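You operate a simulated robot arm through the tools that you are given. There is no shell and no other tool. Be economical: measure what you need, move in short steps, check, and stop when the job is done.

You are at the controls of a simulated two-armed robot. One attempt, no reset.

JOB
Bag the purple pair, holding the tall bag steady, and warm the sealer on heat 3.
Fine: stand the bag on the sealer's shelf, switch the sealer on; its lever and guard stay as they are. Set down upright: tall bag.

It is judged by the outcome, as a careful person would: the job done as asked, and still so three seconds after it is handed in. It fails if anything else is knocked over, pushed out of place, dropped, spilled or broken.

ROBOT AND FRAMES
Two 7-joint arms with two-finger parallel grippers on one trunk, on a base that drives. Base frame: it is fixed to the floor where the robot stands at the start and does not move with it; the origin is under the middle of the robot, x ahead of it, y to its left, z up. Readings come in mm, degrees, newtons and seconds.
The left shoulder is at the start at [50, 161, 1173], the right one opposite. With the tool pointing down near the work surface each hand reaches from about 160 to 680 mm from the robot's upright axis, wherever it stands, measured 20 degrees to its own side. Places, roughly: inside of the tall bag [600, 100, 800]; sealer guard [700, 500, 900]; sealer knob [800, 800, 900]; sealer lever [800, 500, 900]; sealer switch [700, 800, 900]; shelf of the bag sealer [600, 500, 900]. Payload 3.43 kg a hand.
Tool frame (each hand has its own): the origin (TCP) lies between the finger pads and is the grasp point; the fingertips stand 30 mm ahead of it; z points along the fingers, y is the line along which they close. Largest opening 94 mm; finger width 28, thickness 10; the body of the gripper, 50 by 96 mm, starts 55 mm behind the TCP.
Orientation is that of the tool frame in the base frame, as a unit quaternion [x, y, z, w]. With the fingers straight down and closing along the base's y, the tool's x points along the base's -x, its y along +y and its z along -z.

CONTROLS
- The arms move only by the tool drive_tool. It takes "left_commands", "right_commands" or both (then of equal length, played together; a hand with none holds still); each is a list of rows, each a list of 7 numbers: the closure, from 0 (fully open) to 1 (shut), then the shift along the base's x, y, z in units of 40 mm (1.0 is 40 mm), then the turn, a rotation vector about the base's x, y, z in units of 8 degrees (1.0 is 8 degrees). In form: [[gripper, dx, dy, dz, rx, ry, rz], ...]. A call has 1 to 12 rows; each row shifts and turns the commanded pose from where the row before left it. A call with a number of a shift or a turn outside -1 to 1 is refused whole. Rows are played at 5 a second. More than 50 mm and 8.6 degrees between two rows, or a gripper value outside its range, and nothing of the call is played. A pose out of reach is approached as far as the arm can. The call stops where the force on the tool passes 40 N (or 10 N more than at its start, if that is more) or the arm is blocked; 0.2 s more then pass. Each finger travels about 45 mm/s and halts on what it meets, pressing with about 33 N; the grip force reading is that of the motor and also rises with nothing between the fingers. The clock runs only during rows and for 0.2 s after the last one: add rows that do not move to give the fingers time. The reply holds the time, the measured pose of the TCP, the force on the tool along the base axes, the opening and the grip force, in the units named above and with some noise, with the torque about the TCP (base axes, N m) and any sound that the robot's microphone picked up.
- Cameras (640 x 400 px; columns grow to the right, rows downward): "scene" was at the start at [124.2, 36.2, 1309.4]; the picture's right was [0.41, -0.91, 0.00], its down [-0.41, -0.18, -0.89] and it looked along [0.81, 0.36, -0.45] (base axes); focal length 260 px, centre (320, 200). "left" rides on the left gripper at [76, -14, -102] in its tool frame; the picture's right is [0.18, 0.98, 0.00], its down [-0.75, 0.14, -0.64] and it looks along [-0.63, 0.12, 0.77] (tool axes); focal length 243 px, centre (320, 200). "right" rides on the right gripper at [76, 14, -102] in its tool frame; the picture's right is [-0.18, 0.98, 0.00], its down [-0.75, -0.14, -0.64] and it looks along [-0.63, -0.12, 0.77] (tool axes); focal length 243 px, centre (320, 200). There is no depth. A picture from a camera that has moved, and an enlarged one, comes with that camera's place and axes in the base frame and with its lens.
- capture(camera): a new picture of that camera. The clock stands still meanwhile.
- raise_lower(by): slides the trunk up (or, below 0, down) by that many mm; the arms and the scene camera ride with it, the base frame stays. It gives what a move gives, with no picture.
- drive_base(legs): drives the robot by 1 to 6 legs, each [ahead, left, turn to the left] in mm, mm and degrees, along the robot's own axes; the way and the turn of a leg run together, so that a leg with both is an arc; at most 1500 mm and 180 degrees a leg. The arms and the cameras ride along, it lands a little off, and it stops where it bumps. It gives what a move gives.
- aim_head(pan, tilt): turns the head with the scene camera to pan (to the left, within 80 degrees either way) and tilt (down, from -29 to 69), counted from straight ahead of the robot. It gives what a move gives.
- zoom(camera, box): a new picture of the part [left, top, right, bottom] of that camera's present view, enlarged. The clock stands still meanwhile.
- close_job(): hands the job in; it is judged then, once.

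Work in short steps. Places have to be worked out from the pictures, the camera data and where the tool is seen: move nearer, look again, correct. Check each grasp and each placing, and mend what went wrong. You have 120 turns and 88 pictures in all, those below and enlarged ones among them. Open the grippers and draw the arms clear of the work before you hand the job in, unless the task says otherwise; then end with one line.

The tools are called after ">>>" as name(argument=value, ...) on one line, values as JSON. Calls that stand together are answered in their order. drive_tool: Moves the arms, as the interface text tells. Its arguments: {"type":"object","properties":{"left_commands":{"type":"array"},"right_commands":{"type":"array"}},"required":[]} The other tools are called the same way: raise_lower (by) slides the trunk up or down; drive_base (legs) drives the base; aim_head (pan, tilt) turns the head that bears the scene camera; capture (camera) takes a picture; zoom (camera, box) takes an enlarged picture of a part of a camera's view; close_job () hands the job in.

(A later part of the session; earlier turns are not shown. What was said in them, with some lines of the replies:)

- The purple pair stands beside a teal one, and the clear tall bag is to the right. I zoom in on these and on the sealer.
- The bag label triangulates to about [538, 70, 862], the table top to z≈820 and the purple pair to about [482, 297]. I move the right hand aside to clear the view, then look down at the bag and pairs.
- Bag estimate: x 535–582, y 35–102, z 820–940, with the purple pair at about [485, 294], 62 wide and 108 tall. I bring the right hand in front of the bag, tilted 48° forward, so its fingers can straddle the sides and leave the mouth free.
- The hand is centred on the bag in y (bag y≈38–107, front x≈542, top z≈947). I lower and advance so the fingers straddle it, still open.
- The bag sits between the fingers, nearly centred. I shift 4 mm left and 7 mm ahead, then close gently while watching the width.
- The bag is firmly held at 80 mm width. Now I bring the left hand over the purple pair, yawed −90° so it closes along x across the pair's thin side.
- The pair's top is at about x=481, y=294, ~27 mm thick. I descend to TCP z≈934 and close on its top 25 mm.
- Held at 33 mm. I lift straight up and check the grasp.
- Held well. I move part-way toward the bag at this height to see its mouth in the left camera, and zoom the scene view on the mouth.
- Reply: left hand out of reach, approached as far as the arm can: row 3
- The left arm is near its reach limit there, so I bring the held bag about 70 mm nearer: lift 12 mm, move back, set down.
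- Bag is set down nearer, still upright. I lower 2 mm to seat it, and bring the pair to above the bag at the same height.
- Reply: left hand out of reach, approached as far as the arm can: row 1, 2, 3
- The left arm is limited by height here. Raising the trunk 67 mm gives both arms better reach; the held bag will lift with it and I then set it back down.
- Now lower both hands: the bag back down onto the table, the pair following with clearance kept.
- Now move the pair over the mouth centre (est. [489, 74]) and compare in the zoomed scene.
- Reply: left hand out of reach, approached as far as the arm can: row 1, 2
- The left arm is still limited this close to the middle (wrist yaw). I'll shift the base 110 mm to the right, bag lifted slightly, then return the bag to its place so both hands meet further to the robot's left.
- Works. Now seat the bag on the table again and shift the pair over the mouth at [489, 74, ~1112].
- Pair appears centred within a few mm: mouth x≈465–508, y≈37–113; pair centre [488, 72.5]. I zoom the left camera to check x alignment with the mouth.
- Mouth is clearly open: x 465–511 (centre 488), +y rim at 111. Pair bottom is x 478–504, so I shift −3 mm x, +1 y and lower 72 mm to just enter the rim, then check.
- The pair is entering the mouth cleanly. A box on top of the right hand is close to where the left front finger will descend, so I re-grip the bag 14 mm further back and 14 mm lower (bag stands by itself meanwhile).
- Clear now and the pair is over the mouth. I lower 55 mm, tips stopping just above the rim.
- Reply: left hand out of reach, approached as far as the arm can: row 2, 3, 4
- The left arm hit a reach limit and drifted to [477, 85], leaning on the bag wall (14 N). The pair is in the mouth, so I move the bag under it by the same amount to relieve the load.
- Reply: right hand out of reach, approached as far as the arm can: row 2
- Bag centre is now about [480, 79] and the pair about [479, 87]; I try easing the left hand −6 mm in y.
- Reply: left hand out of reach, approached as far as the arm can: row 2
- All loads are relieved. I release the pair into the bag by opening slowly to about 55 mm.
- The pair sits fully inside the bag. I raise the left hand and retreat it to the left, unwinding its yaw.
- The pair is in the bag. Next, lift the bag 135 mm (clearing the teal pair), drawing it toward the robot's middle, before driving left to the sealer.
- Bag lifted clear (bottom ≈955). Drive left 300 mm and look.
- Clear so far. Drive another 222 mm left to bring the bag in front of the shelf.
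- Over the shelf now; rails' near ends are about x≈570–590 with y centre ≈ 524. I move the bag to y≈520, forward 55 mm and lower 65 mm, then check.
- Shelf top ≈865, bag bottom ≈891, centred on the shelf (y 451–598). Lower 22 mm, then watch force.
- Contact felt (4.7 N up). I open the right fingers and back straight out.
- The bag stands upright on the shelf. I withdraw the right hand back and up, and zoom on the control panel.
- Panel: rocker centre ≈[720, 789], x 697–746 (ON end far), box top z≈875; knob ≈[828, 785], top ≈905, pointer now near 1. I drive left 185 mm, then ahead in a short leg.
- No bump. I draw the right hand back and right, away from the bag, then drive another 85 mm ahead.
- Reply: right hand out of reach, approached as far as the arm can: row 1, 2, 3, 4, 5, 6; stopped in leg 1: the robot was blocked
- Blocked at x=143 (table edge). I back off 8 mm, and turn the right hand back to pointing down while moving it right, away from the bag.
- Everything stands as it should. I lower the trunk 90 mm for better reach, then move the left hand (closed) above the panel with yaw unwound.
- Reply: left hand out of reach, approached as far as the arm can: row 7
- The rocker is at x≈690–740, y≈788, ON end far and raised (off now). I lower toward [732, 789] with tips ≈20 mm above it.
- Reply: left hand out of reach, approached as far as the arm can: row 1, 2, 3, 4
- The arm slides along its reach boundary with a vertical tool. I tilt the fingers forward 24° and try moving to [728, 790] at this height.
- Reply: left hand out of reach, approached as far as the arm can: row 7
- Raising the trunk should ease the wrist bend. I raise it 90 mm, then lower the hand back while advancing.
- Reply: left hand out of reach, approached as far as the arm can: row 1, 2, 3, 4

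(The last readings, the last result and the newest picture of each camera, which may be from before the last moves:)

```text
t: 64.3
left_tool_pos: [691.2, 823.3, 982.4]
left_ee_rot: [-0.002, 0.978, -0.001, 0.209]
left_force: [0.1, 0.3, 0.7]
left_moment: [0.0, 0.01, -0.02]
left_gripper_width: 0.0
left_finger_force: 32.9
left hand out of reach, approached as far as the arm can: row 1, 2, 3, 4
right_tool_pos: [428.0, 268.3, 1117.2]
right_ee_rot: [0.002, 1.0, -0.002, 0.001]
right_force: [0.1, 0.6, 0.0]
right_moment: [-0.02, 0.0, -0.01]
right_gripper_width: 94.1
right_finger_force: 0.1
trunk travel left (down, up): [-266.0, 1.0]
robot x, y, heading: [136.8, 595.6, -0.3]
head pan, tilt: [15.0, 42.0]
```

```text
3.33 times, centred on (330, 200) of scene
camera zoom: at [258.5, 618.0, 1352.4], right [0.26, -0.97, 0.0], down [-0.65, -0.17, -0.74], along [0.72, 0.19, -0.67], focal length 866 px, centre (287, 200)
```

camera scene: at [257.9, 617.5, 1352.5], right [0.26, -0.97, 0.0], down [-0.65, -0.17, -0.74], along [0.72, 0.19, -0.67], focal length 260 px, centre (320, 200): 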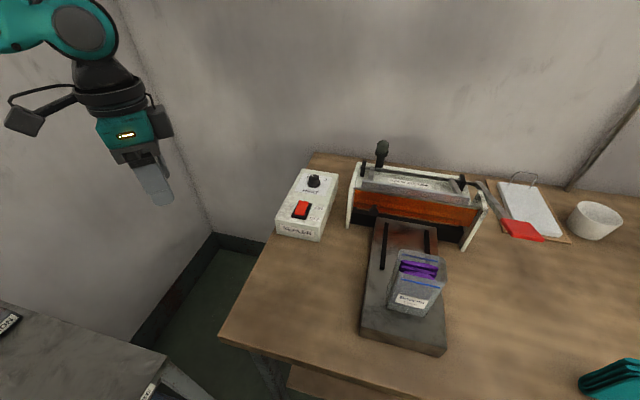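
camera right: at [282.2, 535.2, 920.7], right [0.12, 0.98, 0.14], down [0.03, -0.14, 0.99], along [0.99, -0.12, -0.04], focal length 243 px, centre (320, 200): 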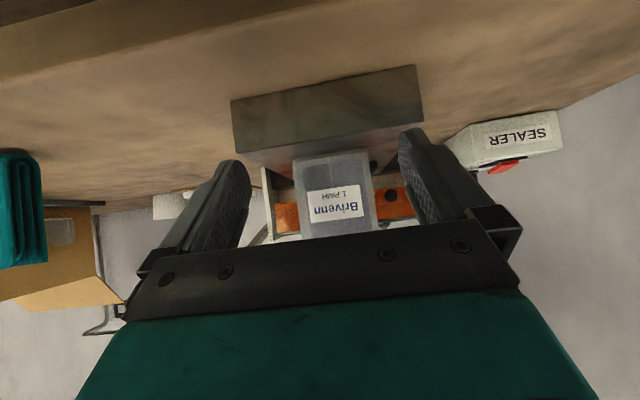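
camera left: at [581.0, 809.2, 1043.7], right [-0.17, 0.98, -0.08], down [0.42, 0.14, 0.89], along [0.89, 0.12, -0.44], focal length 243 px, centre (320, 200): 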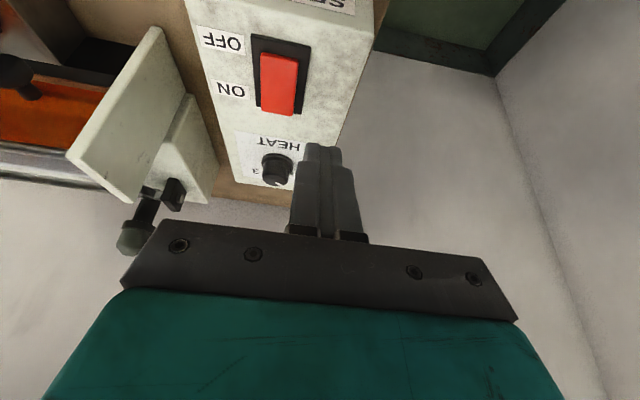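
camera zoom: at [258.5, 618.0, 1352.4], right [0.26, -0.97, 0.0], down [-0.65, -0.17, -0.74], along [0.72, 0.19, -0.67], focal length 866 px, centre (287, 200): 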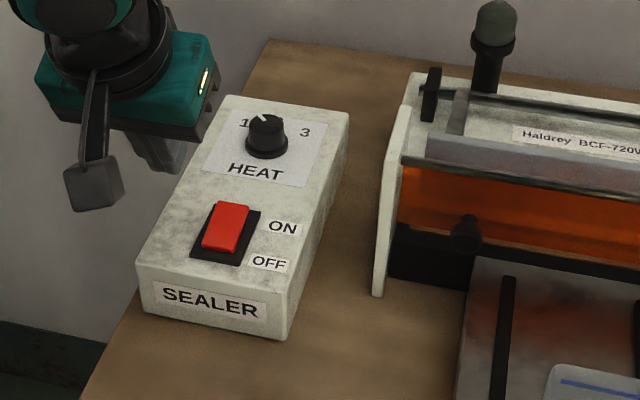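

The limit is the distance from the shoulder, so I'll bring the left shoulder nearer: shift the base left 85 mm and turn it right 45°. First I raise the left hand and swing it out left so the turn brings it over the panel, not the sealer.

>>> drive_tool(left_commands=[[1, -0.3, 0.2, 0.8, 0, 0, 0], [1, -0.5, 0.3, 0.8, 0, 0, 0], [1, -0.8, 0.6, 0.5, 0, 0, 0], [1, -0.9, 0.7, 0.4, 0, 0, 0], [1, -0.9, 0.7, 0, 0, 0, 0], [1, -0.9, 0.7, 0, 0, 0, 0], [1, -0.9, 0.7, 0, 0, 0, 0], [1, -0.9, 0.7, 0, 0, 0, 0], [1, -0.9, 0.7, 0, 0, 0, 0]])

>>> drive_base(legs=[[0, 85, 0]])

```text
t: 66.3
left_tool_pos: [410.6, 1036.6, 1081.5]
left_ee_rot: [-0.002, 0.978, 0.0, 0.21]
left_force: [-0.3, -0.5, 0.1]
left_moment: [0.0, -0.01, 0.01]
left_gripper_width: 0.0
left_finger_force: 33.0
right_tool_pos: [426.9, 268.5, 1117.6]
right_ee_rot: [0.001, 1.0, -0.001, 0.001]
right_force: [-0.6, -0.4, -0.6]
right_moment: [0.05, -0.01, -0.02]
right_gripper_width: 94.1
right_finger_force: 0.0
trunk travel left (down, up): [-266.0, 1.0]
robot x, y, heading: [135.2, 594.0, -0.2]
head pan, tilt: [15.0, 42.0]
```

```text
t: 67.6
left_tool_pos: [416.0, 1084.8, 1081.4]
left_ee_rot: [0.0, 0.978, 0.0, 0.21]
left_force: [-0.2, -0.6, 0.1]
left_moment: [0.02, -0.01, 0.01]
left_gripper_width: 0.2
left_finger_force: 33.1
right_tool_pos: [430.5, 317.3, 1117.3]
right_ee_rot: [0.002, 1.0, -0.001, 0.0]
right_force: [0.7, -0.4, -1.0]
right_moment: [0.02, -0.04, 0.04]
right_gripper_width: 94.0
right_finger_force: 0.0
trunk travel left (down, up): [-266.0, 1.0]
robot x, y, heading: [138.9, 646.4, -0.4]
head pan, tilt: [15.0, 42.0]
stopped in leg 1: the robot was blocked; the commanded pose is now the measured one
```

Blocked by the cart side. I back off a little from both cart and table, then turn right 45°.

>>> drive_base(legs=[[-40, -30, 0], [0, 0, -45]])

>>> aim_head(pan=60, tilt=42)

>>> capture(camera="scene")

```text
t: 70.6
left_tool_pos: [606.8, 730.9, 1081.9]
left_ee_rot: [0.377, 0.902, -0.081, 0.193]
left_force: [-0.5, 0.8, 0.0]
left_moment: [-0.01, 0.0, -0.01]
left_gripper_width: 0.0
left_finger_force: 32.4
right_tool_pos: [70.5, 180.4, 1118.3]
right_ee_rot: [0.387, 0.922, -0.001, 0.0]
right_force: [-0.1, -0.7, 0.6]
right_moment: [0.02, 0.05, -0.03]
right_gripper_width: 94.0
right_finger_force: 0.2
trunk travel left (down, up): [-266.0, 1.0]
robot x, y, heading: [100.4, 616.5, -45.8]
head pan, tilt: [15.0, 42.0]
```

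```text
t: 71.7
left_tool_pos: [606.6, 731.8, 1081.5]
left_ee_rot: [0.376, 0.903, -0.081, 0.193]
left_force: [0.8, -0.1, -0.5]
left_moment: [-0.03, 0.0, 0.0]
left_gripper_width: 0.0
left_finger_force: 32.6
right_tool_pos: [70.0, 179.6, 1118.2]
right_ee_rot: [0.386, 0.922, -0.001, 0.001]
right_force: [0.0, 0.1, -0.2]
right_moment: [-0.01, -0.03, -0.01]
right_gripper_width: 93.9
right_finger_force: 0.1
trunk travel left (down, up): [-266.0, 1.0]
robot x, y, heading: [98.5, 617.3, -45.4]
head pan, tilt: [60.0, 42.0]
```

```text
25 pictures are left
camera scene: at [209.9, 609.3, 1352.4], right [0.25, -0.97, 0.0], down [-0.65, -0.17, -0.74], along [0.72, 0.18, -0.67], focal length 260 px, centre (320, 200)
```

scene: 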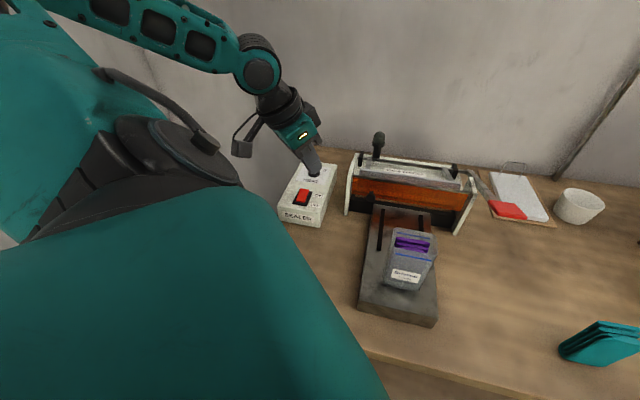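

Turn succeeded, nothing disturbed. Now raise the left hand and undo the 45° yaw, then lower the trunk 170 mm so the shoulder is level with the work, and move 40 mm toward the table.

>>> drive_tool(left_commands=[[1, 0, 0.2, 0.6, 0, 0, 0.95], [1, 0, 0.2, 0.6, 0, 0, 0.95], [1, 0, 0.2, 0.6, 0, 0, 0.95], [1, 0, 0.2, 0.6, 0, 0, 0.95], [1, 0, 0.2, 0.5, 0, 0, 0.95], [1, 0, 0.2, 0.3, 0, 0, 0.95]])

>>> raise_lower(by=-170)

>>> drive_base(legs=[[28, 28, 0]])

```text
t: 73.1
left_tool_pos: [606.1, 778.1, 1210.2]
left_ee_rot: [-0.004, 0.978, 0.001, 0.209]
left_force: [-0.4, -0.1, -0.3]
left_moment: [0.01, 0.0, 0.02]
left_gripper_width: 0.0
left_finger_force: 32.9
right_tool_pos: [69.7, 179.0, 1117.9]
right_ee_rot: [0.387, 0.922, -0.002, 0.001]
right_force: [0.0, -0.5, -0.7]
right_moment: [-0.03, -0.02, 0.0]
right_gripper_width: 93.9
right_finger_force: 0.0
trunk travel left (down, up): [-266.0, 1.0]
robot x, y, heading: [101.4, 618.4, -45.9]
head pan, tilt: [60.0, 42.0]
```

```text
t: 75.0
left_tool_pos: [606.4, 779.2, 1039.7]
left_ee_rot: [-0.003, 0.978, 0.001, 0.21]
left_force: [-0.4, -1.0, -0.3]
left_moment: [0.03, 0.01, 0.03]
left_gripper_width: 0.1
left_finger_force: 33.8
right_tool_pos: [69.8, 179.2, 948.4]
right_ee_rot: [0.387, 0.922, -0.001, 0.001]
right_force: [0.1, 0.8, 0.7]
right_moment: [0.03, 0.0, 0.0]
right_gripper_width: 94.0
right_finger_force: 0.1
trunk travel left (down, up): [-96.0, 171.0]
robot x, y, heading: [97.7, 617.7, -45.6]
head pan, tilt: [60.0, 42.0]
```

```text
t: 76.0
left_tool_pos: [644.8, 778.5, 1039.0]
left_ee_rot: [-0.003, 0.978, 0.001, 0.208]
left_force: [0.0, -0.4, -1.2]
left_moment: [-0.02, -0.03, 0.02]
left_gripper_width: 0.0
left_finger_force: 32.9
right_tool_pos: [110.9, 179.5, 948.8]
right_ee_rot: [0.386, 0.923, -0.002, 0.0]
right_force: [0.4, 0.1, -0.4]
right_moment: [0.02, 0.06, 0.01]
right_gripper_width: 93.8
right_finger_force: 0.1
trunk travel left (down, up): [-96.0, 171.0]
robot x, y, heading: [139.6, 620.6, -45.5]
head pan, tilt: [60.0, 42.0]
```

No bump. Now move the closed left hand so the tips are ~20 mm above the rocker's ON end: TCP [722, 789, 932].

>>> drive_tool(left_commands=[[1, 0.48, 0.07, -0.5, 0, 0, 0], [1, 0.48, 0.07, -0.7, 0, 0, 0], [1, 0.48, 0.07, -0.75, 0, 0, 0], [1, 0.48, 0.05, -0.73, 0, 0, 0], [1, 0, 0, 0, 0, 0, 0]])

>>> capture(camera="left")

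>>> capture(camera="scene")

```text
t: 77.2
left_tool_pos: [721.6, 788.3, 932.9]
left_ee_rot: [-0.004, 0.978, 0.001, 0.209]
left_force: [-0.2, -0.2, 0.4]
left_moment: [0.01, 0.03, 0.0]
left_gripper_width: 0.0
left_finger_force: 33.0
right_tool_pos: [109.6, 179.3, 947.5]
right_ee_rot: [0.386, 0.923, -0.001, 0.001]
right_force: [-0.3, -0.3, 0.8]
right_moment: [0.0, 0.0, -0.01]
right_gripper_width: 94.1
right_finger_force: 0.0
trunk travel left (down, up): [-96.0, 171.0]
robot x, y, heading: [142.7, 617.3, -45.7]
head pan, tilt: [60.0, 42.0]
```

```text
24 pictures are left
camera left: at [611.1, 773.6, 993.9], right [-0.18, 0.98, -0.08], down [0.42, 0.14, 0.89], along [0.89, 0.12, -0.44], focal length 243 px, centre (320, 200)
```

left: 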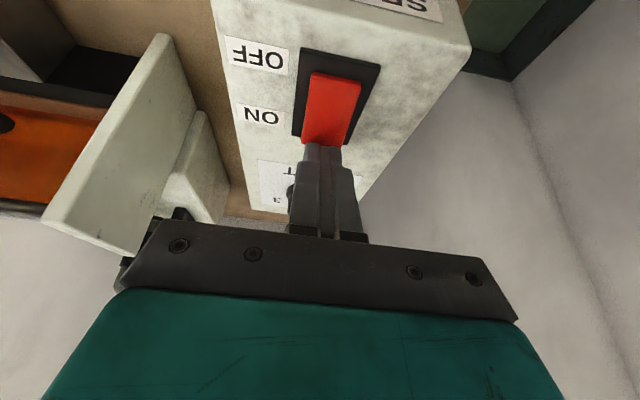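

```text
23 pictures are left
camera scene: at [249.5, 608.9, 1182.4], right [0.25, -0.97, 0.0], down [-0.65, -0.17, -0.74], along [0.72, 0.19, -0.67], focal length 260 px, centre (320, 200)
```

scene: 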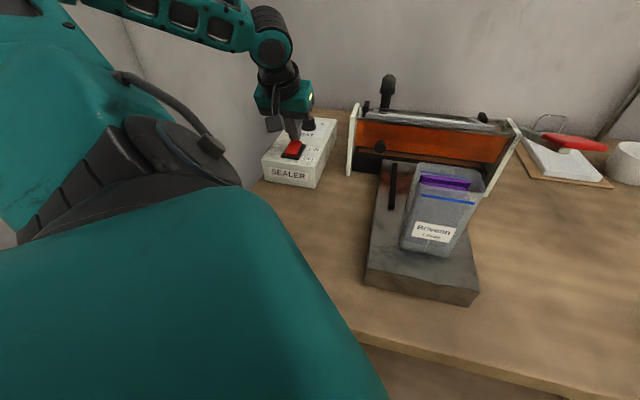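

Tips are over the ON end; the tilted tips' lowest corner is its rear edge, so I shift 6 mm forward and press down in small steps.

>>> drive_tool(left_commands=[[1, 0.15, 0.02, 0, 0, 0, 0], [1, 0, 0, -0.15, 0, 0, 0], [1, 0, 0, -0.1, 0, 0, 0], [1, 0, 0, -0.1, 0, 0, 0], [1, 0, 0, 0, 0, 0, 0]])

```text
t: 78.4
left_tool_pos: [728.3, 790.2, 923.2]
left_ee_rot: [-0.004, 0.976, 0.0, 0.216]
left_force: [-1.7, 4.1, 36.9]
left_moment: [0.13, 0.0, 0.0]
left_gripper_width: 0.0
left_finger_force: 33.0
right_tool_pos: [107.3, 178.3, 949.0]
right_ee_rot: [0.386, 0.923, -0.001, 0.002]
right_force: [-0.1, 0.3, -0.2]
right_moment: [-0.01, 0.02, -0.02]
right_gripper_width: 94.2
right_finger_force: 0.1
trunk travel left (down, up): [-96.0, 171.0]
robot x, y, heading: [140.1, 616.8, -45.7]
head pan, tilt: [60.0, 42.0]
```

37 N upward at tip ≈890. I back up 20 mm and look at the rocker.

>>> drive_tool(left_commands=[[1, 0, 0, 0.3, 0, 0, 0], [1, -0.5, 0, 0.5, 0, 0, 0], [1, -0.5, 0, 0.3, 0, 0, 0]])

>>> capture(camera="left")

```text
t: 79.2
left_tool_pos: [686.9, 789.1, 962.2]
left_ee_rot: [-0.003, 0.978, 0.001, 0.208]
left_force: [-0.5, -0.1, -0.3]
left_moment: [0.02, 0.02, -0.01]
left_gripper_width: 0.0
left_finger_force: 32.9
right_tool_pos: [110.0, 179.7, 948.6]
right_ee_rot: [0.387, 0.922, -0.001, 0.0]
right_force: [-0.4, -0.5, -0.5]
right_moment: [0.02, 0.02, 0.0]
right_gripper_width: 94.0
right_finger_force: 0.1
trunk travel left (down, up): [-96.0, 171.0]
robot x, y, heading: [143.6, 615.7, -45.5]
head pan, tilt: [60.0, 42.0]
```

```text
22 pictures are left
camera left: at [576.4, 774.5, 1023.9], right [-0.17, 0.98, -0.08], down [0.43, 0.14, 0.89], along [0.89, 0.12, -0.44], focal length 243 px, centre (320, 200)
```

left: 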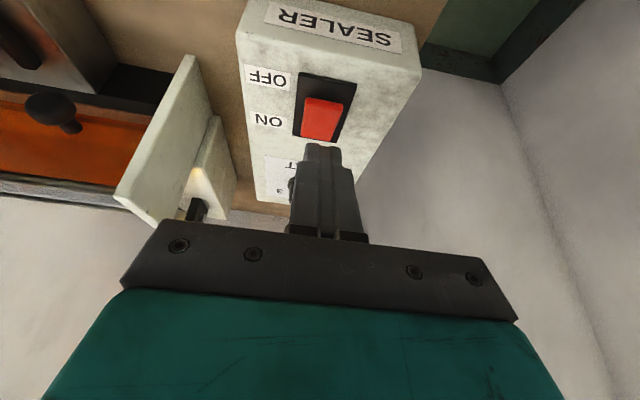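

The rocker has flipped to ON and an indicator light glows. Next, open the hand and rise over toward the knob to read its pointer.

>>> drive_tool(left_commands=[[0.7, 0, 0, 0.9, 0, 0, 0], [0.4, 0.6, -0.04, 0.5, 0, 0, 0], [0.2, 0.7, -0.04, 0, 0, 0, 0], [0.2, 0, 0, 0, 0, 0, 0]])

>>> zoom(camera="left", box=[200, 60, 440, 240])

>>> zoom(camera="scene", box=[250, 90, 350, 190])

```text
t: 80.2
left_tool_pos: [741.7, 786.8, 1018.3]
left_ee_rot: [-0.003, 0.978, 0.0, 0.21]
left_force: [0.3, 0.8, 0.2]
left_moment: [0.04, 0.02, -0.02]
left_gripper_width: 75.0
left_finger_force: 0.1
right_tool_pos: [109.7, 179.5, 948.8]
right_ee_rot: [0.386, 0.922, 0.0, 0.001]
right_force: [-0.1, 0.2, 0.3]
right_moment: [-0.01, 0.0, -0.02]
right_gripper_width: 93.9
right_finger_force: 0.0
trunk travel left (down, up): [-96.0, 171.0]
robot x, y, heading: [141.4, 616.1, -45.7]
head pan, tilt: [60.0, 42.0]
```

```text
2.22 times, centred on (320, 150) of left
camera zoom: at [630.2, 771.7, 1080.7], right [-0.18, 0.98, -0.08], down [0.42, 0.14, 0.89], along [0.89, 0.12, -0.44], focal length 539 px, centre (320, 311)
```

zoom: 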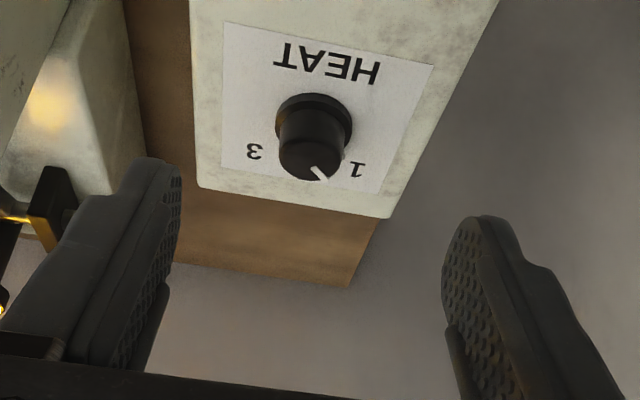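

```text
4.00 times, centred on (300, 140) of scene
camera zoom: at [249.5, 608.9, 1182.4], right [0.25, -0.97, 0.0], down [-0.65, -0.17, -0.74], along [0.72, 0.19, -0.67], focal length 1039 px, centre (400, 440)
```

zoom: 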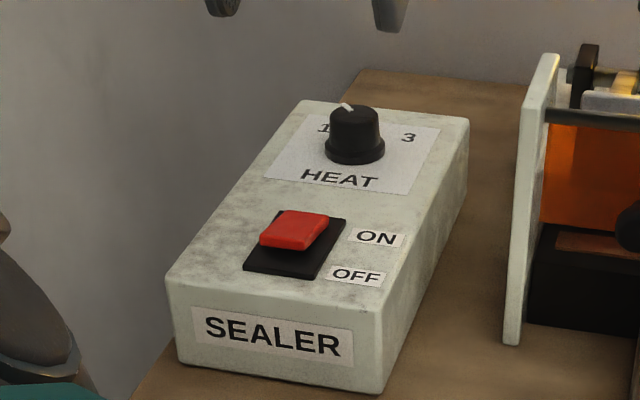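

Label 1 bears about +40° and label 3 about −39° from the knob centre [827, 787]; the pointer is at 1, so I need ≈ −79°. I'll do it in two 40° grips; first tilt to 40° and lower the trunk 80 mm for reach.

>>> drive_tool(left_commands=[[0.2, 0, 0, 0.7, 0, -1, 0], [0.2, 0, 0, 0.6, 0, -1, 0]])

>>> raise_lower(by=-80)

>>> drive_tool(left_commands=[[0.25, 0.6, 0, 0, 0, 0, 0.6], [0.3, 0.6, 0, 0, 0, 0, 0.6], [0.3, 0.4, 0, 0, 0, 0, 0.6], [0.3, 0, 0, 0, 0, 0, 0]])

>>> zoom(camera="left", box=[200, 20, 440, 240])

```text
t: 80.8
left_tool_pos: [739.5, 785.1, 1070.1]
left_ee_rot: [-0.004, 0.939, 0.0, 0.344]
left_force: [-0.9, 0.7, 0.3]
left_moment: [-0.01, 0.02, 0.01]
left_gripper_width: 75.2
left_finger_force: 0.0
right_tool_pos: [110.5, 179.9, 948.1]
right_ee_rot: [0.387, 0.922, -0.001, 0.001]
right_force: [-0.1, 0.5, 0.6]
right_moment: [0.01, 0.03, 0.01]
right_gripper_width: 94.2
right_finger_force: 0.0
trunk travel left (down, up): [-96.0, 171.0]
robot x, y, heading: [138.4, 619.7, -45.4]
head pan, tilt: [60.0, 42.0]
```

```text
t: 82.0
left_tool_pos: [740.3, 786.8, 991.0]
left_ee_rot: [-0.004, 0.939, 0.0, 0.344]
left_force: [0.1, -0.6, -1.1]
left_moment: [-0.02, 0.0, -0.01]
left_gripper_width: 75.4
left_finger_force: 0.1
right_tool_pos: [109.2, 178.9, 868.4]
right_ee_rot: [0.386, 0.923, -0.001, 0.001]
right_force: [-0.8, -0.6, -0.7]
right_moment: [0.01, -0.03, 0.0]
right_gripper_width: 94.0
right_finger_force: 0.0
trunk travel left (down, up): [-16.0, 251.0]
robot x, y, heading: [143.8, 618.6, -45.6]
head pan, tilt: [60.0, 42.0]
```

```text
t: 83.0
left_tool_pos: [803.7, 785.9, 990.0]
left_ee_rot: [-0.122, 0.931, 0.044, 0.341]
left_force: [-0.3, -0.2, 0.2]
left_moment: [0.0, -0.02, -0.03]
left_gripper_width: 66.0
left_finger_force: 0.0
right_tool_pos: [110.4, 178.5, 867.8]
right_ee_rot: [0.386, 0.923, -0.001, 0.001]
right_force: [-0.3, 0.4, -0.2]
right_moment: [-0.01, 0.01, -0.01]
right_gripper_width: 94.0
right_finger_force: 0.0
trunk travel left (down, up): [-16.0, 251.0]
robot x, y, heading: [141.5, 620.7, -45.3]
head pan, tilt: [60.0, 42.0]
```

```text
1.82 times, centred on (320, 130) of left
camera zoom: at [688.3, 740.8, 1019.9], right [-0.39, 0.91, -0.12], down [0.12, 0.18, 0.98], along [0.91, 0.36, -0.18], focal length 441 px, centre (320, 327)
```

zoom: 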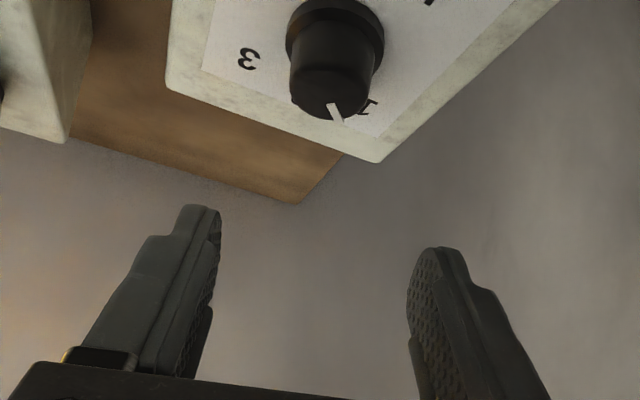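

Reach is fine here; the knob top is at [826, 788, 905], pointer at 1. I descend to TCP [816, 784, 912], fingers either side of the knob.

>>> drive_tool(left_commands=[[0.35, 0.1, -0.02, -0.6, 0, 0, 0], [0.35, 0.1, -0.02, -0.6, 0, 0, 0], [0.35, 0.1, 0, -0.5, 0, 0, 0], [0.35, 0, 0, -0.25, 0, 0, 0], [0.35, 0, 0, 0, 0, 0, 0]])

>>> zoom(camera="left", box=[200, 60, 440, 240])

>>> zoom(camera="scene", box=[250, 60, 380, 160])

```text
t: 84.2
left_tool_pos: [816.1, 784.9, 912.6]
left_ee_rot: [-0.121, 0.931, 0.043, 0.341]
left_force: [0.1, 0.4, -0.5]
left_moment: [0.02, -0.02, 0.0]
left_gripper_width: 60.9
left_finger_force: 0.0
right_tool_pos: [109.8, 179.1, 867.8]
right_ee_rot: [0.386, 0.923, 0.0, 0.0]
right_force: [-0.9, 0.0, -0.3]
right_moment: [-0.02, 0.02, 0.04]
right_gripper_width: 93.9
right_finger_force: 0.1
trunk travel left (down, up): [-16.0, 251.0]
robot x, y, heading: [141.4, 616.0, -45.4]
head pan, tilt: [60.0, 42.0]
```

```text
2.22 times, centred on (320, 150) of left
camera zoom: at [700.6, 738.9, 941.9], right [-0.39, 0.91, -0.12], down [0.12, 0.18, 0.98], along [0.91, 0.36, -0.18], focal length 539 px, centre (320, 311)
```

zoom: 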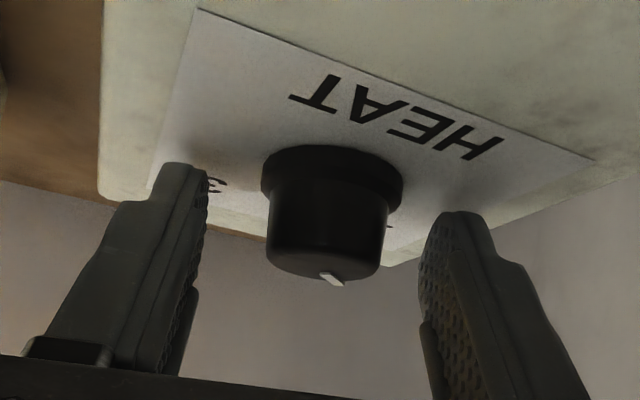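

```text
4.00 times, centred on (315, 110) of scene
camera zoom: at [249.5, 608.9, 1102.4], right [0.25, -0.97, 0.0], down [-0.65, -0.17, -0.74], along [0.72, 0.19, -0.67], focal length 1039 px, centre (340, 560)
```

zoom: 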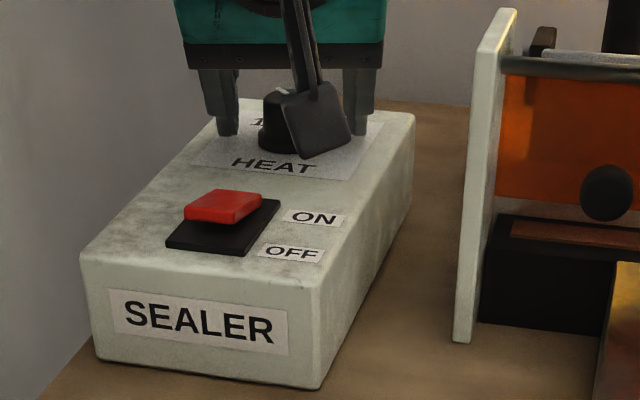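

The knob is between the fingers, ~2 mm toward the +y side. I shift +2 mm, close, then check the grip.

>>> drive_tool(left_commands=[[0.35, 0, 0.05, 0, 0, 0, 0], [0.55, 0, 0, 0, 0, 0, 0], [0.7, 0, 0, 0, 0, 0, 0], [0.8, 0, 0, 0, 0, 0, 0], [0.8, 0, 0, 0, 0, 0, 0]])

```text
t: 85.3
left_tool_pos: [815.7, 786.0, 913.7]
left_ee_rot: [-0.121, 0.932, 0.042, 0.34]
left_force: [0.6, -5.7, -0.9]
left_moment: [-0.18, -0.24, -0.06]
left_gripper_width: 37.2
left_finger_force: 44.8
right_tool_pos: [110.5, 179.4, 868.5]
right_ee_rot: [0.387, 0.922, -0.001, -0.001]
right_force: [0.3, 0.2, -0.3]
right_moment: [-0.01, -0.02, 0.0]
right_gripper_width: 94.0
right_finger_force: 0.0
trunk travel left (down, up): [-16.0, 251.0]
robot x, y, heading: [139.0, 616.7, -45.4]
head pan, tilt: [60.0, 42.0]
```

Gripped at 37 mm. Now turn −40° about the knob axis, moving the TCP along its small arc.

>>> drive_tool(left_commands=[[0.8, 0, 0, 0, 0, 0, -1], [0.8, 0, 0.03, 0, 0, 0, -1], [0.8, 0, 0.04, 0, 0, 0, -1], [0.8, 0, 0.04, 0, 0, 0, -1], [0.8, 0.02, 0.04, 0, 0, 0, -1], [0.8, 0, 0, 0, 0, 0, 0]])

>>> zoom(camera="scene", box=[260, 60, 380, 130])

```text
t: 86.8
left_tool_pos: [817.2, 792.8, 913.9]
left_ee_rot: [0.204, 0.916, -0.077, 0.335]
left_force: [0.9, 3.1, 5.0]
left_moment: [0.02, 0.36, -0.02]
left_gripper_width: 36.7
left_finger_force: 44.9
right_tool_pos: [108.9, 177.8, 868.0]
right_ee_rot: [0.387, 0.922, -0.001, 0.001]
right_force: [-0.7, -0.7, 0.3]
right_moment: [0.01, 0.01, 0.01]
right_gripper_width: 93.9
right_finger_force: 0.0
trunk travel left (down, up): [-16.0, 251.0]
robot x, y, heading: [142.6, 619.5, -45.3]
head pan, tilt: [60.0, 42.0]
```

```text
5.33 times, centred on (320, 95) of scene
camera zoom: at [249.3, 609.1, 1102.4], right [0.25, -0.97, 0.0], down [-0.65, -0.17, -0.74], along [0.72, 0.19, -0.67], focal length 1385 px, centre (320, 760)
```

zoom: 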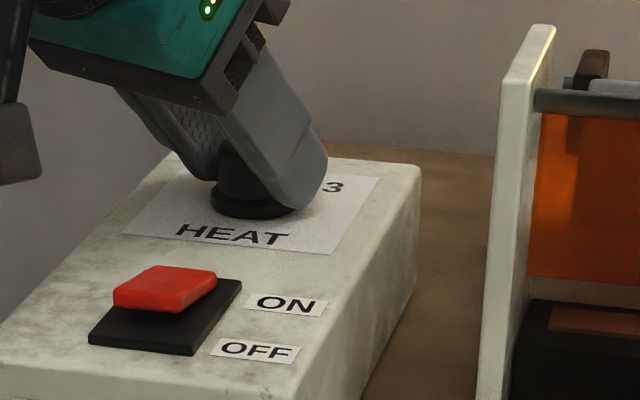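

The turn went smoothly (low forces). Now open, yaw back +40° in place, and look at the pointer.

>>> drive_tool(left_commands=[[0.5, 0, 0, 0, 0, 0, 0], [0.3, 0, 0, 0, 0, 0, 0], [0.3, 0, 0, 0, 0, 0, 0], [0.3, 0, -0.04, 0, 0, 0, 1], [0.3, 0, -0.04, 0, 0, 0, 1], [0.3, 0, -0.04, 0, 0, 0, 1], [0.3, 0, -0.03, 0, 0, 0, 1], [0.3, -0.02, -0.01, 0, 0, 0, 1], [0.3, 0, 0, 0, 0, 0, 0]])

>>> zoom(camera="left", box=[200, 60, 440, 240])

```text
t: 88.8
left_tool_pos: [815.8, 786.2, 913.8]
left_ee_rot: [-0.122, 0.931, 0.044, 0.341]
left_force: [0.1, -0.4, 0.1]
left_moment: [-0.02, 0.0, 0.02]
left_gripper_width: 65.7
left_finger_force: 0.0
right_tool_pos: [110.2, 177.7, 868.6]
right_ee_rot: [0.386, 0.922, -0.001, 0.0]
right_force: [0.9, -0.2, 0.0]
right_moment: [-0.03, -0.03, 0.0]
right_gripper_width: 94.0
right_finger_force: 0.0
trunk travel left (down, up): [-16.0, 251.0]
robot x, y, heading: [139.0, 618.4, -45.8]
head pan, tilt: [60.0, 42.0]
```

```text
2.22 times, centred on (320, 150) of left
camera zoom: at [700.4, 740.7, 941.6], right [-0.39, 0.91, -0.12], down [0.12, 0.18, 0.98], along [0.91, 0.36, -0.18], focal length 539 px, centre (320, 311)
```

zoom: 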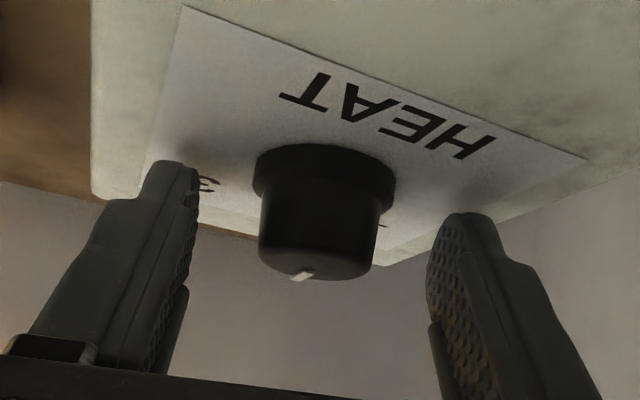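

The pointer has swung to the middle (≈2). Grip again and turn another −39°.

>>> drive_tool(left_commands=[[0.55, 0, 0, 0, 0, 0, 0], [0.7, 0, 0, 0, 0, 0, 0], [0.8, 0, 0, 0, 0, 0, 0], [0.8, 0, 0, 0, 0, 0, 0], [0.8, 0, 0.01, 0, 0, 0, -1], [0.8, 0, 0.03, 0, 0, 0, -1], [0.8, 0, 0.04, 0, 0, 0, -1], [0.8, 0, 0.04, 0, 0, 0, -1], [0.8, 0.02, 0.04, 0, 0, 0, -0.9], [0.8, 0, 0, 0, 0, 0, 0]])

>>> drive_tool(left_commands=[[0.5, 0, 0, 0, 0, 0, 0], [0.3, 0, 0, 0, 0, 0, 0], [0.2, 0, 0, 0.2, 0, 0, 0], [0.2, -0.1, 0, 0.8, 0, 0, 0.8], [0.2, -0.3, 0, 0.8, 0, 0, 0.8], [0.2, -0.5, 0, 0.8, 0, 1, 0.8], [0.2, -0.8, 0, 0.2, 0, 1, 0.8]])

>>> zoom(camera="left", box=[200, 60, 440, 240])

>>> zoom(camera="scene", box=[260, 60, 380, 130])

```text
t: 91.0
left_tool_pos: [816.7, 792.6, 912.9]
left_ee_rot: [0.198, 0.918, -0.075, 0.335]
left_force: [1.8, 2.5, 2.3]
left_moment: [0.1, 0.63, 0.02]
left_gripper_width: 36.9
left_finger_force: 44.8
right_tool_pos: [109.9, 178.3, 869.0]
right_ee_rot: [0.386, 0.922, -0.002, 0.0]
right_force: [-0.9, 0.5, -0.1]
right_moment: [0.01, 0.01, -0.02]
right_gripper_width: 94.1
right_finger_force: 0.0
trunk travel left (down, up): [-16.0, 251.0]
robot x, y, heading: [138.5, 616.5, -45.6]
head pan, tilt: [60.0, 42.0]
```

```text
refused: row 6 steps farther than a row can; nothing moved
```

```text
2.22 times, centred on (320, 150) of left
camera zoom: at [698.6, 831.7, 941.9], right [0.28, 0.95, -0.12], down [0.21, 0.07, 0.98], along [0.94, -0.3, -0.18], focal length 539 px, centre (320, 311)
```

zoom: 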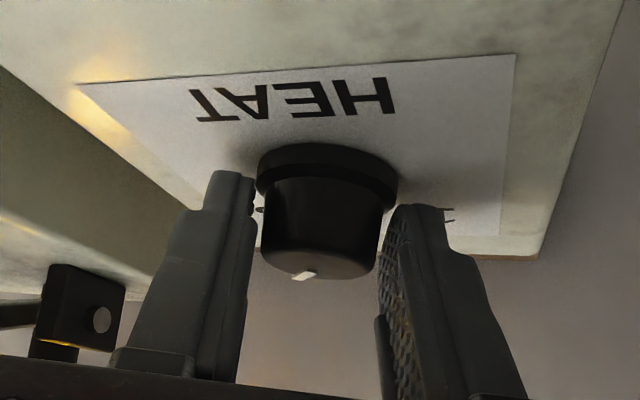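

```text
5.33 times, centred on (320, 95) of scene
camera zoom: at [249.5, 609.0, 1102.4], right [0.25, -0.97, 0.0], down [-0.65, -0.17, -0.74], along [0.72, 0.19, -0.67], focal length 1385 px, centre (320, 760)
```

zoom: 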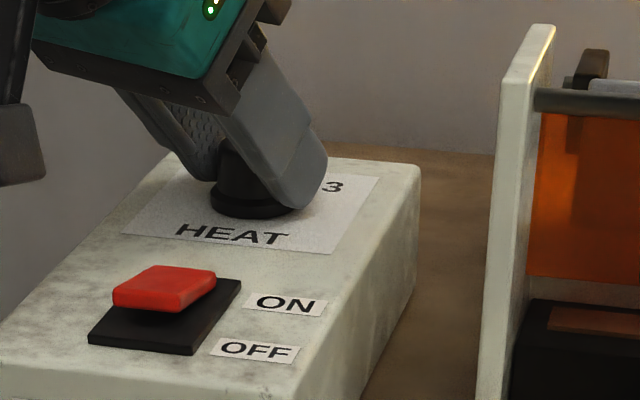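

Pointer kept its place relative to the hand, so the knob turned the full angle. I release and retreat upward in permitted steps, then check the pointer.

>>> drive_tool(left_commands=[[0.5, 0, 0, 0, 0, 0, 0], [0.3, 0, 0, 0, 0, 0, 0], [0.2, 0, 0, 0.2, 0, 0, 0], [0.2, 0, 0, 0.8, 0, 0, 0.7], [0.2, -0.4, 0, 0.8, 0, 0, 0.7], [0.2, -0.6, 0, 0.6, 0, 0, 0.8], [0.2, -0.8, 0, 0.2, 0, 0.9, 0], [0.2, -0.4, 0, 0, 0, 0.9, 0]])

>>> zoom(camera="left", box=[200, 60, 440, 240])

>>> zoom(camera="scene", box=[260, 60, 380, 130])

```text
t: 92.8
left_tool_pos: [728.4, 794.6, 1017.6]
left_ee_rot: [0.052, 0.973, -0.028, 0.223]
left_force: [0.3, 0.4, 0.7]
left_moment: [0.02, 0.0, 0.01]
left_gripper_width: 75.0
left_finger_force: 0.2
right_tool_pos: [109.5, 180.0, 867.9]
right_ee_rot: [0.385, 0.923, -0.001, 0.0]
right_force: [0.7, 1.0, -0.4]
right_moment: [0.0, 0.02, 0.03]
right_gripper_width: 94.0
right_finger_force: 0.1
trunk travel left (down, up): [-16.0, 251.0]
robot x, y, heading: [142.4, 618.5, -45.5]
head pan, tilt: [60.0, 42.0]
```

```text
2.22 times, centred on (320, 150) of left
camera zoom: at [615.1, 793.6, 1076.3], right [-0.05, 0.99, -0.11], down [0.42, 0.12, 0.9], along [0.91, 0.0, -0.42], focal length 539 px, centre (320, 311)
```

zoom: 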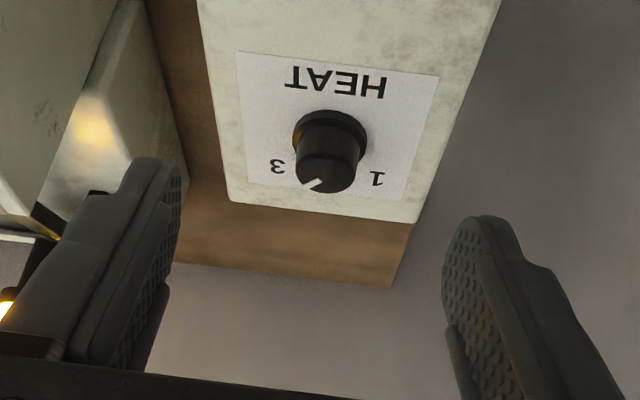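

```text
5.33 times, centred on (320, 95) of scene
camera zoom: at [249.5, 608.9, 1102.4], right [0.25, -0.97, 0.0], down [-0.65, -0.17, -0.74], along [0.72, 0.19, -0.67], focal length 1385 px, centre (320, 760)
```

zoom: 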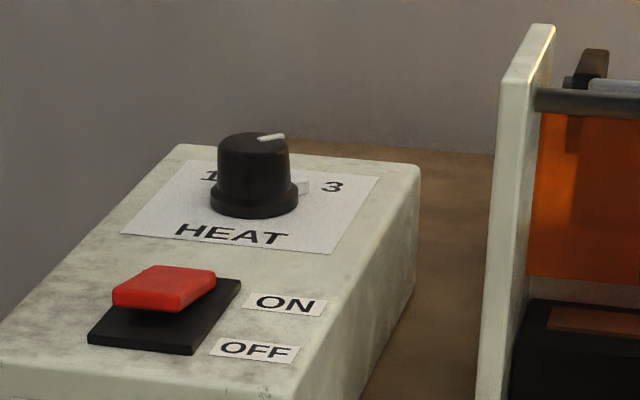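

Pointer is at ≈ −38…−41°, on the 3 (−39°), and the rocker is ON. I draw the left arm back clear and take a final look.

>>> drive_tool(left_commands=[[0.2, -0.3, 0, 0.9, 0, 0, 0], [0.2, -0.5, 0.2, 0.8, 0, 0, 0], [0.2, -0.9, 0.3, 0.2, 0, 0, 0], [0.2, -0.9, 0.3, 0, 0, 0, 0], [0.2, -0.9, 0.3, 0, 0, 0, 0], [0, -0.9, 0.3, 0, 0, 0, 0], [0, 0, 0, 0, 0, 0, 0]])

>>> raise_lower(by=150)

>>> aim_head(pan=50, tilt=42)

>>> capture(camera="scene")

>>> zoom(camera="scene", box=[200, 120, 440, 300])

```text
t: 94.3
left_tool_pos: [552.0, 848.3, 1090.9]
left_ee_rot: [0.052, 0.973, -0.027, 0.223]
left_force: [0.3, 0.5, 0.4]
left_moment: [-0.02, 0.01, 0.03]
left_gripper_width: 93.8
left_finger_force: 0.2
right_tool_pos: [109.8, 178.9, 868.1]
right_ee_rot: [0.387, 0.922, -0.001, 0.0]
right_force: [0.5, -0.2, 0.3]
right_moment: [-0.01, -0.02, -0.01]
right_gripper_width: 94.0
right_finger_force: 0.1
trunk travel left (down, up): [-16.0, 251.0]
robot x, y, heading: [138.1, 618.9, -45.3]
head pan, tilt: [60.0, 42.0]
```

```text
t: 96.1
left_tool_pos: [553.9, 847.8, 1242.7]
left_ee_rot: [0.052, 0.973, -0.028, 0.222]
left_force: [-1.0, 0.6, 0.2]
left_moment: [-0.03, 0.03, 0.0]
left_gripper_width: 94.1
left_finger_force: 0.0
right_tool_pos: [110.6, 178.8, 1017.9]
right_ee_rot: [0.386, 0.923, -0.001, 0.001]
right_force: [-0.4, -0.4, 0.7]
right_moment: [-0.01, -0.01, 0.01]
right_gripper_width: 93.9
right_finger_force: 0.0
trunk travel left (down, up): [-166.0, 101.0]
robot x, y, heading: [141.4, 616.7, -45.4]
head pan, tilt: [60.0, 42.0]
```

```text
t: 96.8
left_tool_pos: [552.4, 847.5, 1242.3]
left_ee_rot: [0.052, 0.973, -0.028, 0.222]
left_force: [-0.1, 0.5, 0.7]
left_moment: [0.0, 0.0, 0.0]
left_gripper_width: 94.4
left_finger_force: 0.1
right_tool_pos: [110.6, 178.8, 1018.0]
right_ee_rot: [0.385, 0.923, -0.001, 0.0]
right_force: [0.5, -0.7, 0.3]
right_moment: [0.02, 0.01, 0.02]
right_gripper_width: 93.8
right_finger_force: 0.2
trunk travel left (down, up): [-166.0, 101.0]
robot x, y, heading: [139.1, 616.9, -45.4]
head pan, tilt: [50.0, 42.0]
```

```text
10 pictures are left
camera scene: at [251.9, 594.6, 1252.4], right [0.08, -1.0, 0.0], down [-0.67, -0.05, -0.74], along [0.74, 0.06, -0.67], focal length 260 px, centre (320, 200)
```

scene: 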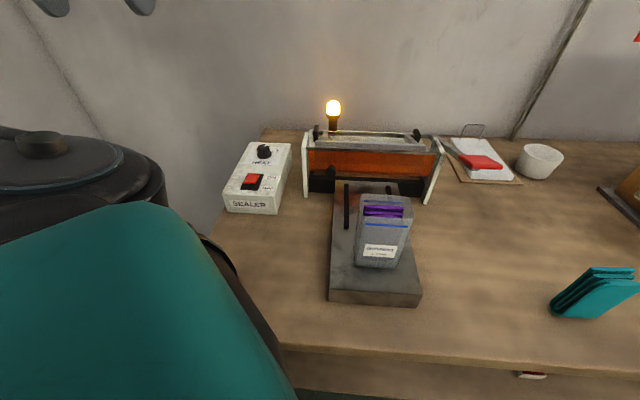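

```text
2.22 times, centred on (320, 210) of scene
camera zoom: at [251.9, 594.6, 1252.4], right [0.08, -1.0, 0.0], down [-0.67, -0.05, -0.74], along [0.74, 0.06, -0.67], focal length 577 px, centre (320, 178)
```

zoom: 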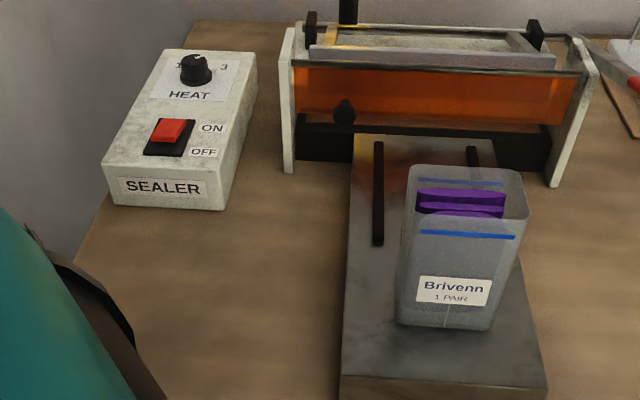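

The lamp is lit, the rocker is on ON and the knob on 3. The bag stands upright and fully on the shelf with the purple pair inside, and nothing else looks disturbed. Both hands are open and clear, so I hand it in.

>>> close_job()

```text
The job is handed in.
```

The purple pair is in the tall bag, which stands upright on the sealer's shelf. The sealer is switched on at heat 3, and its lever and guard were not touched.
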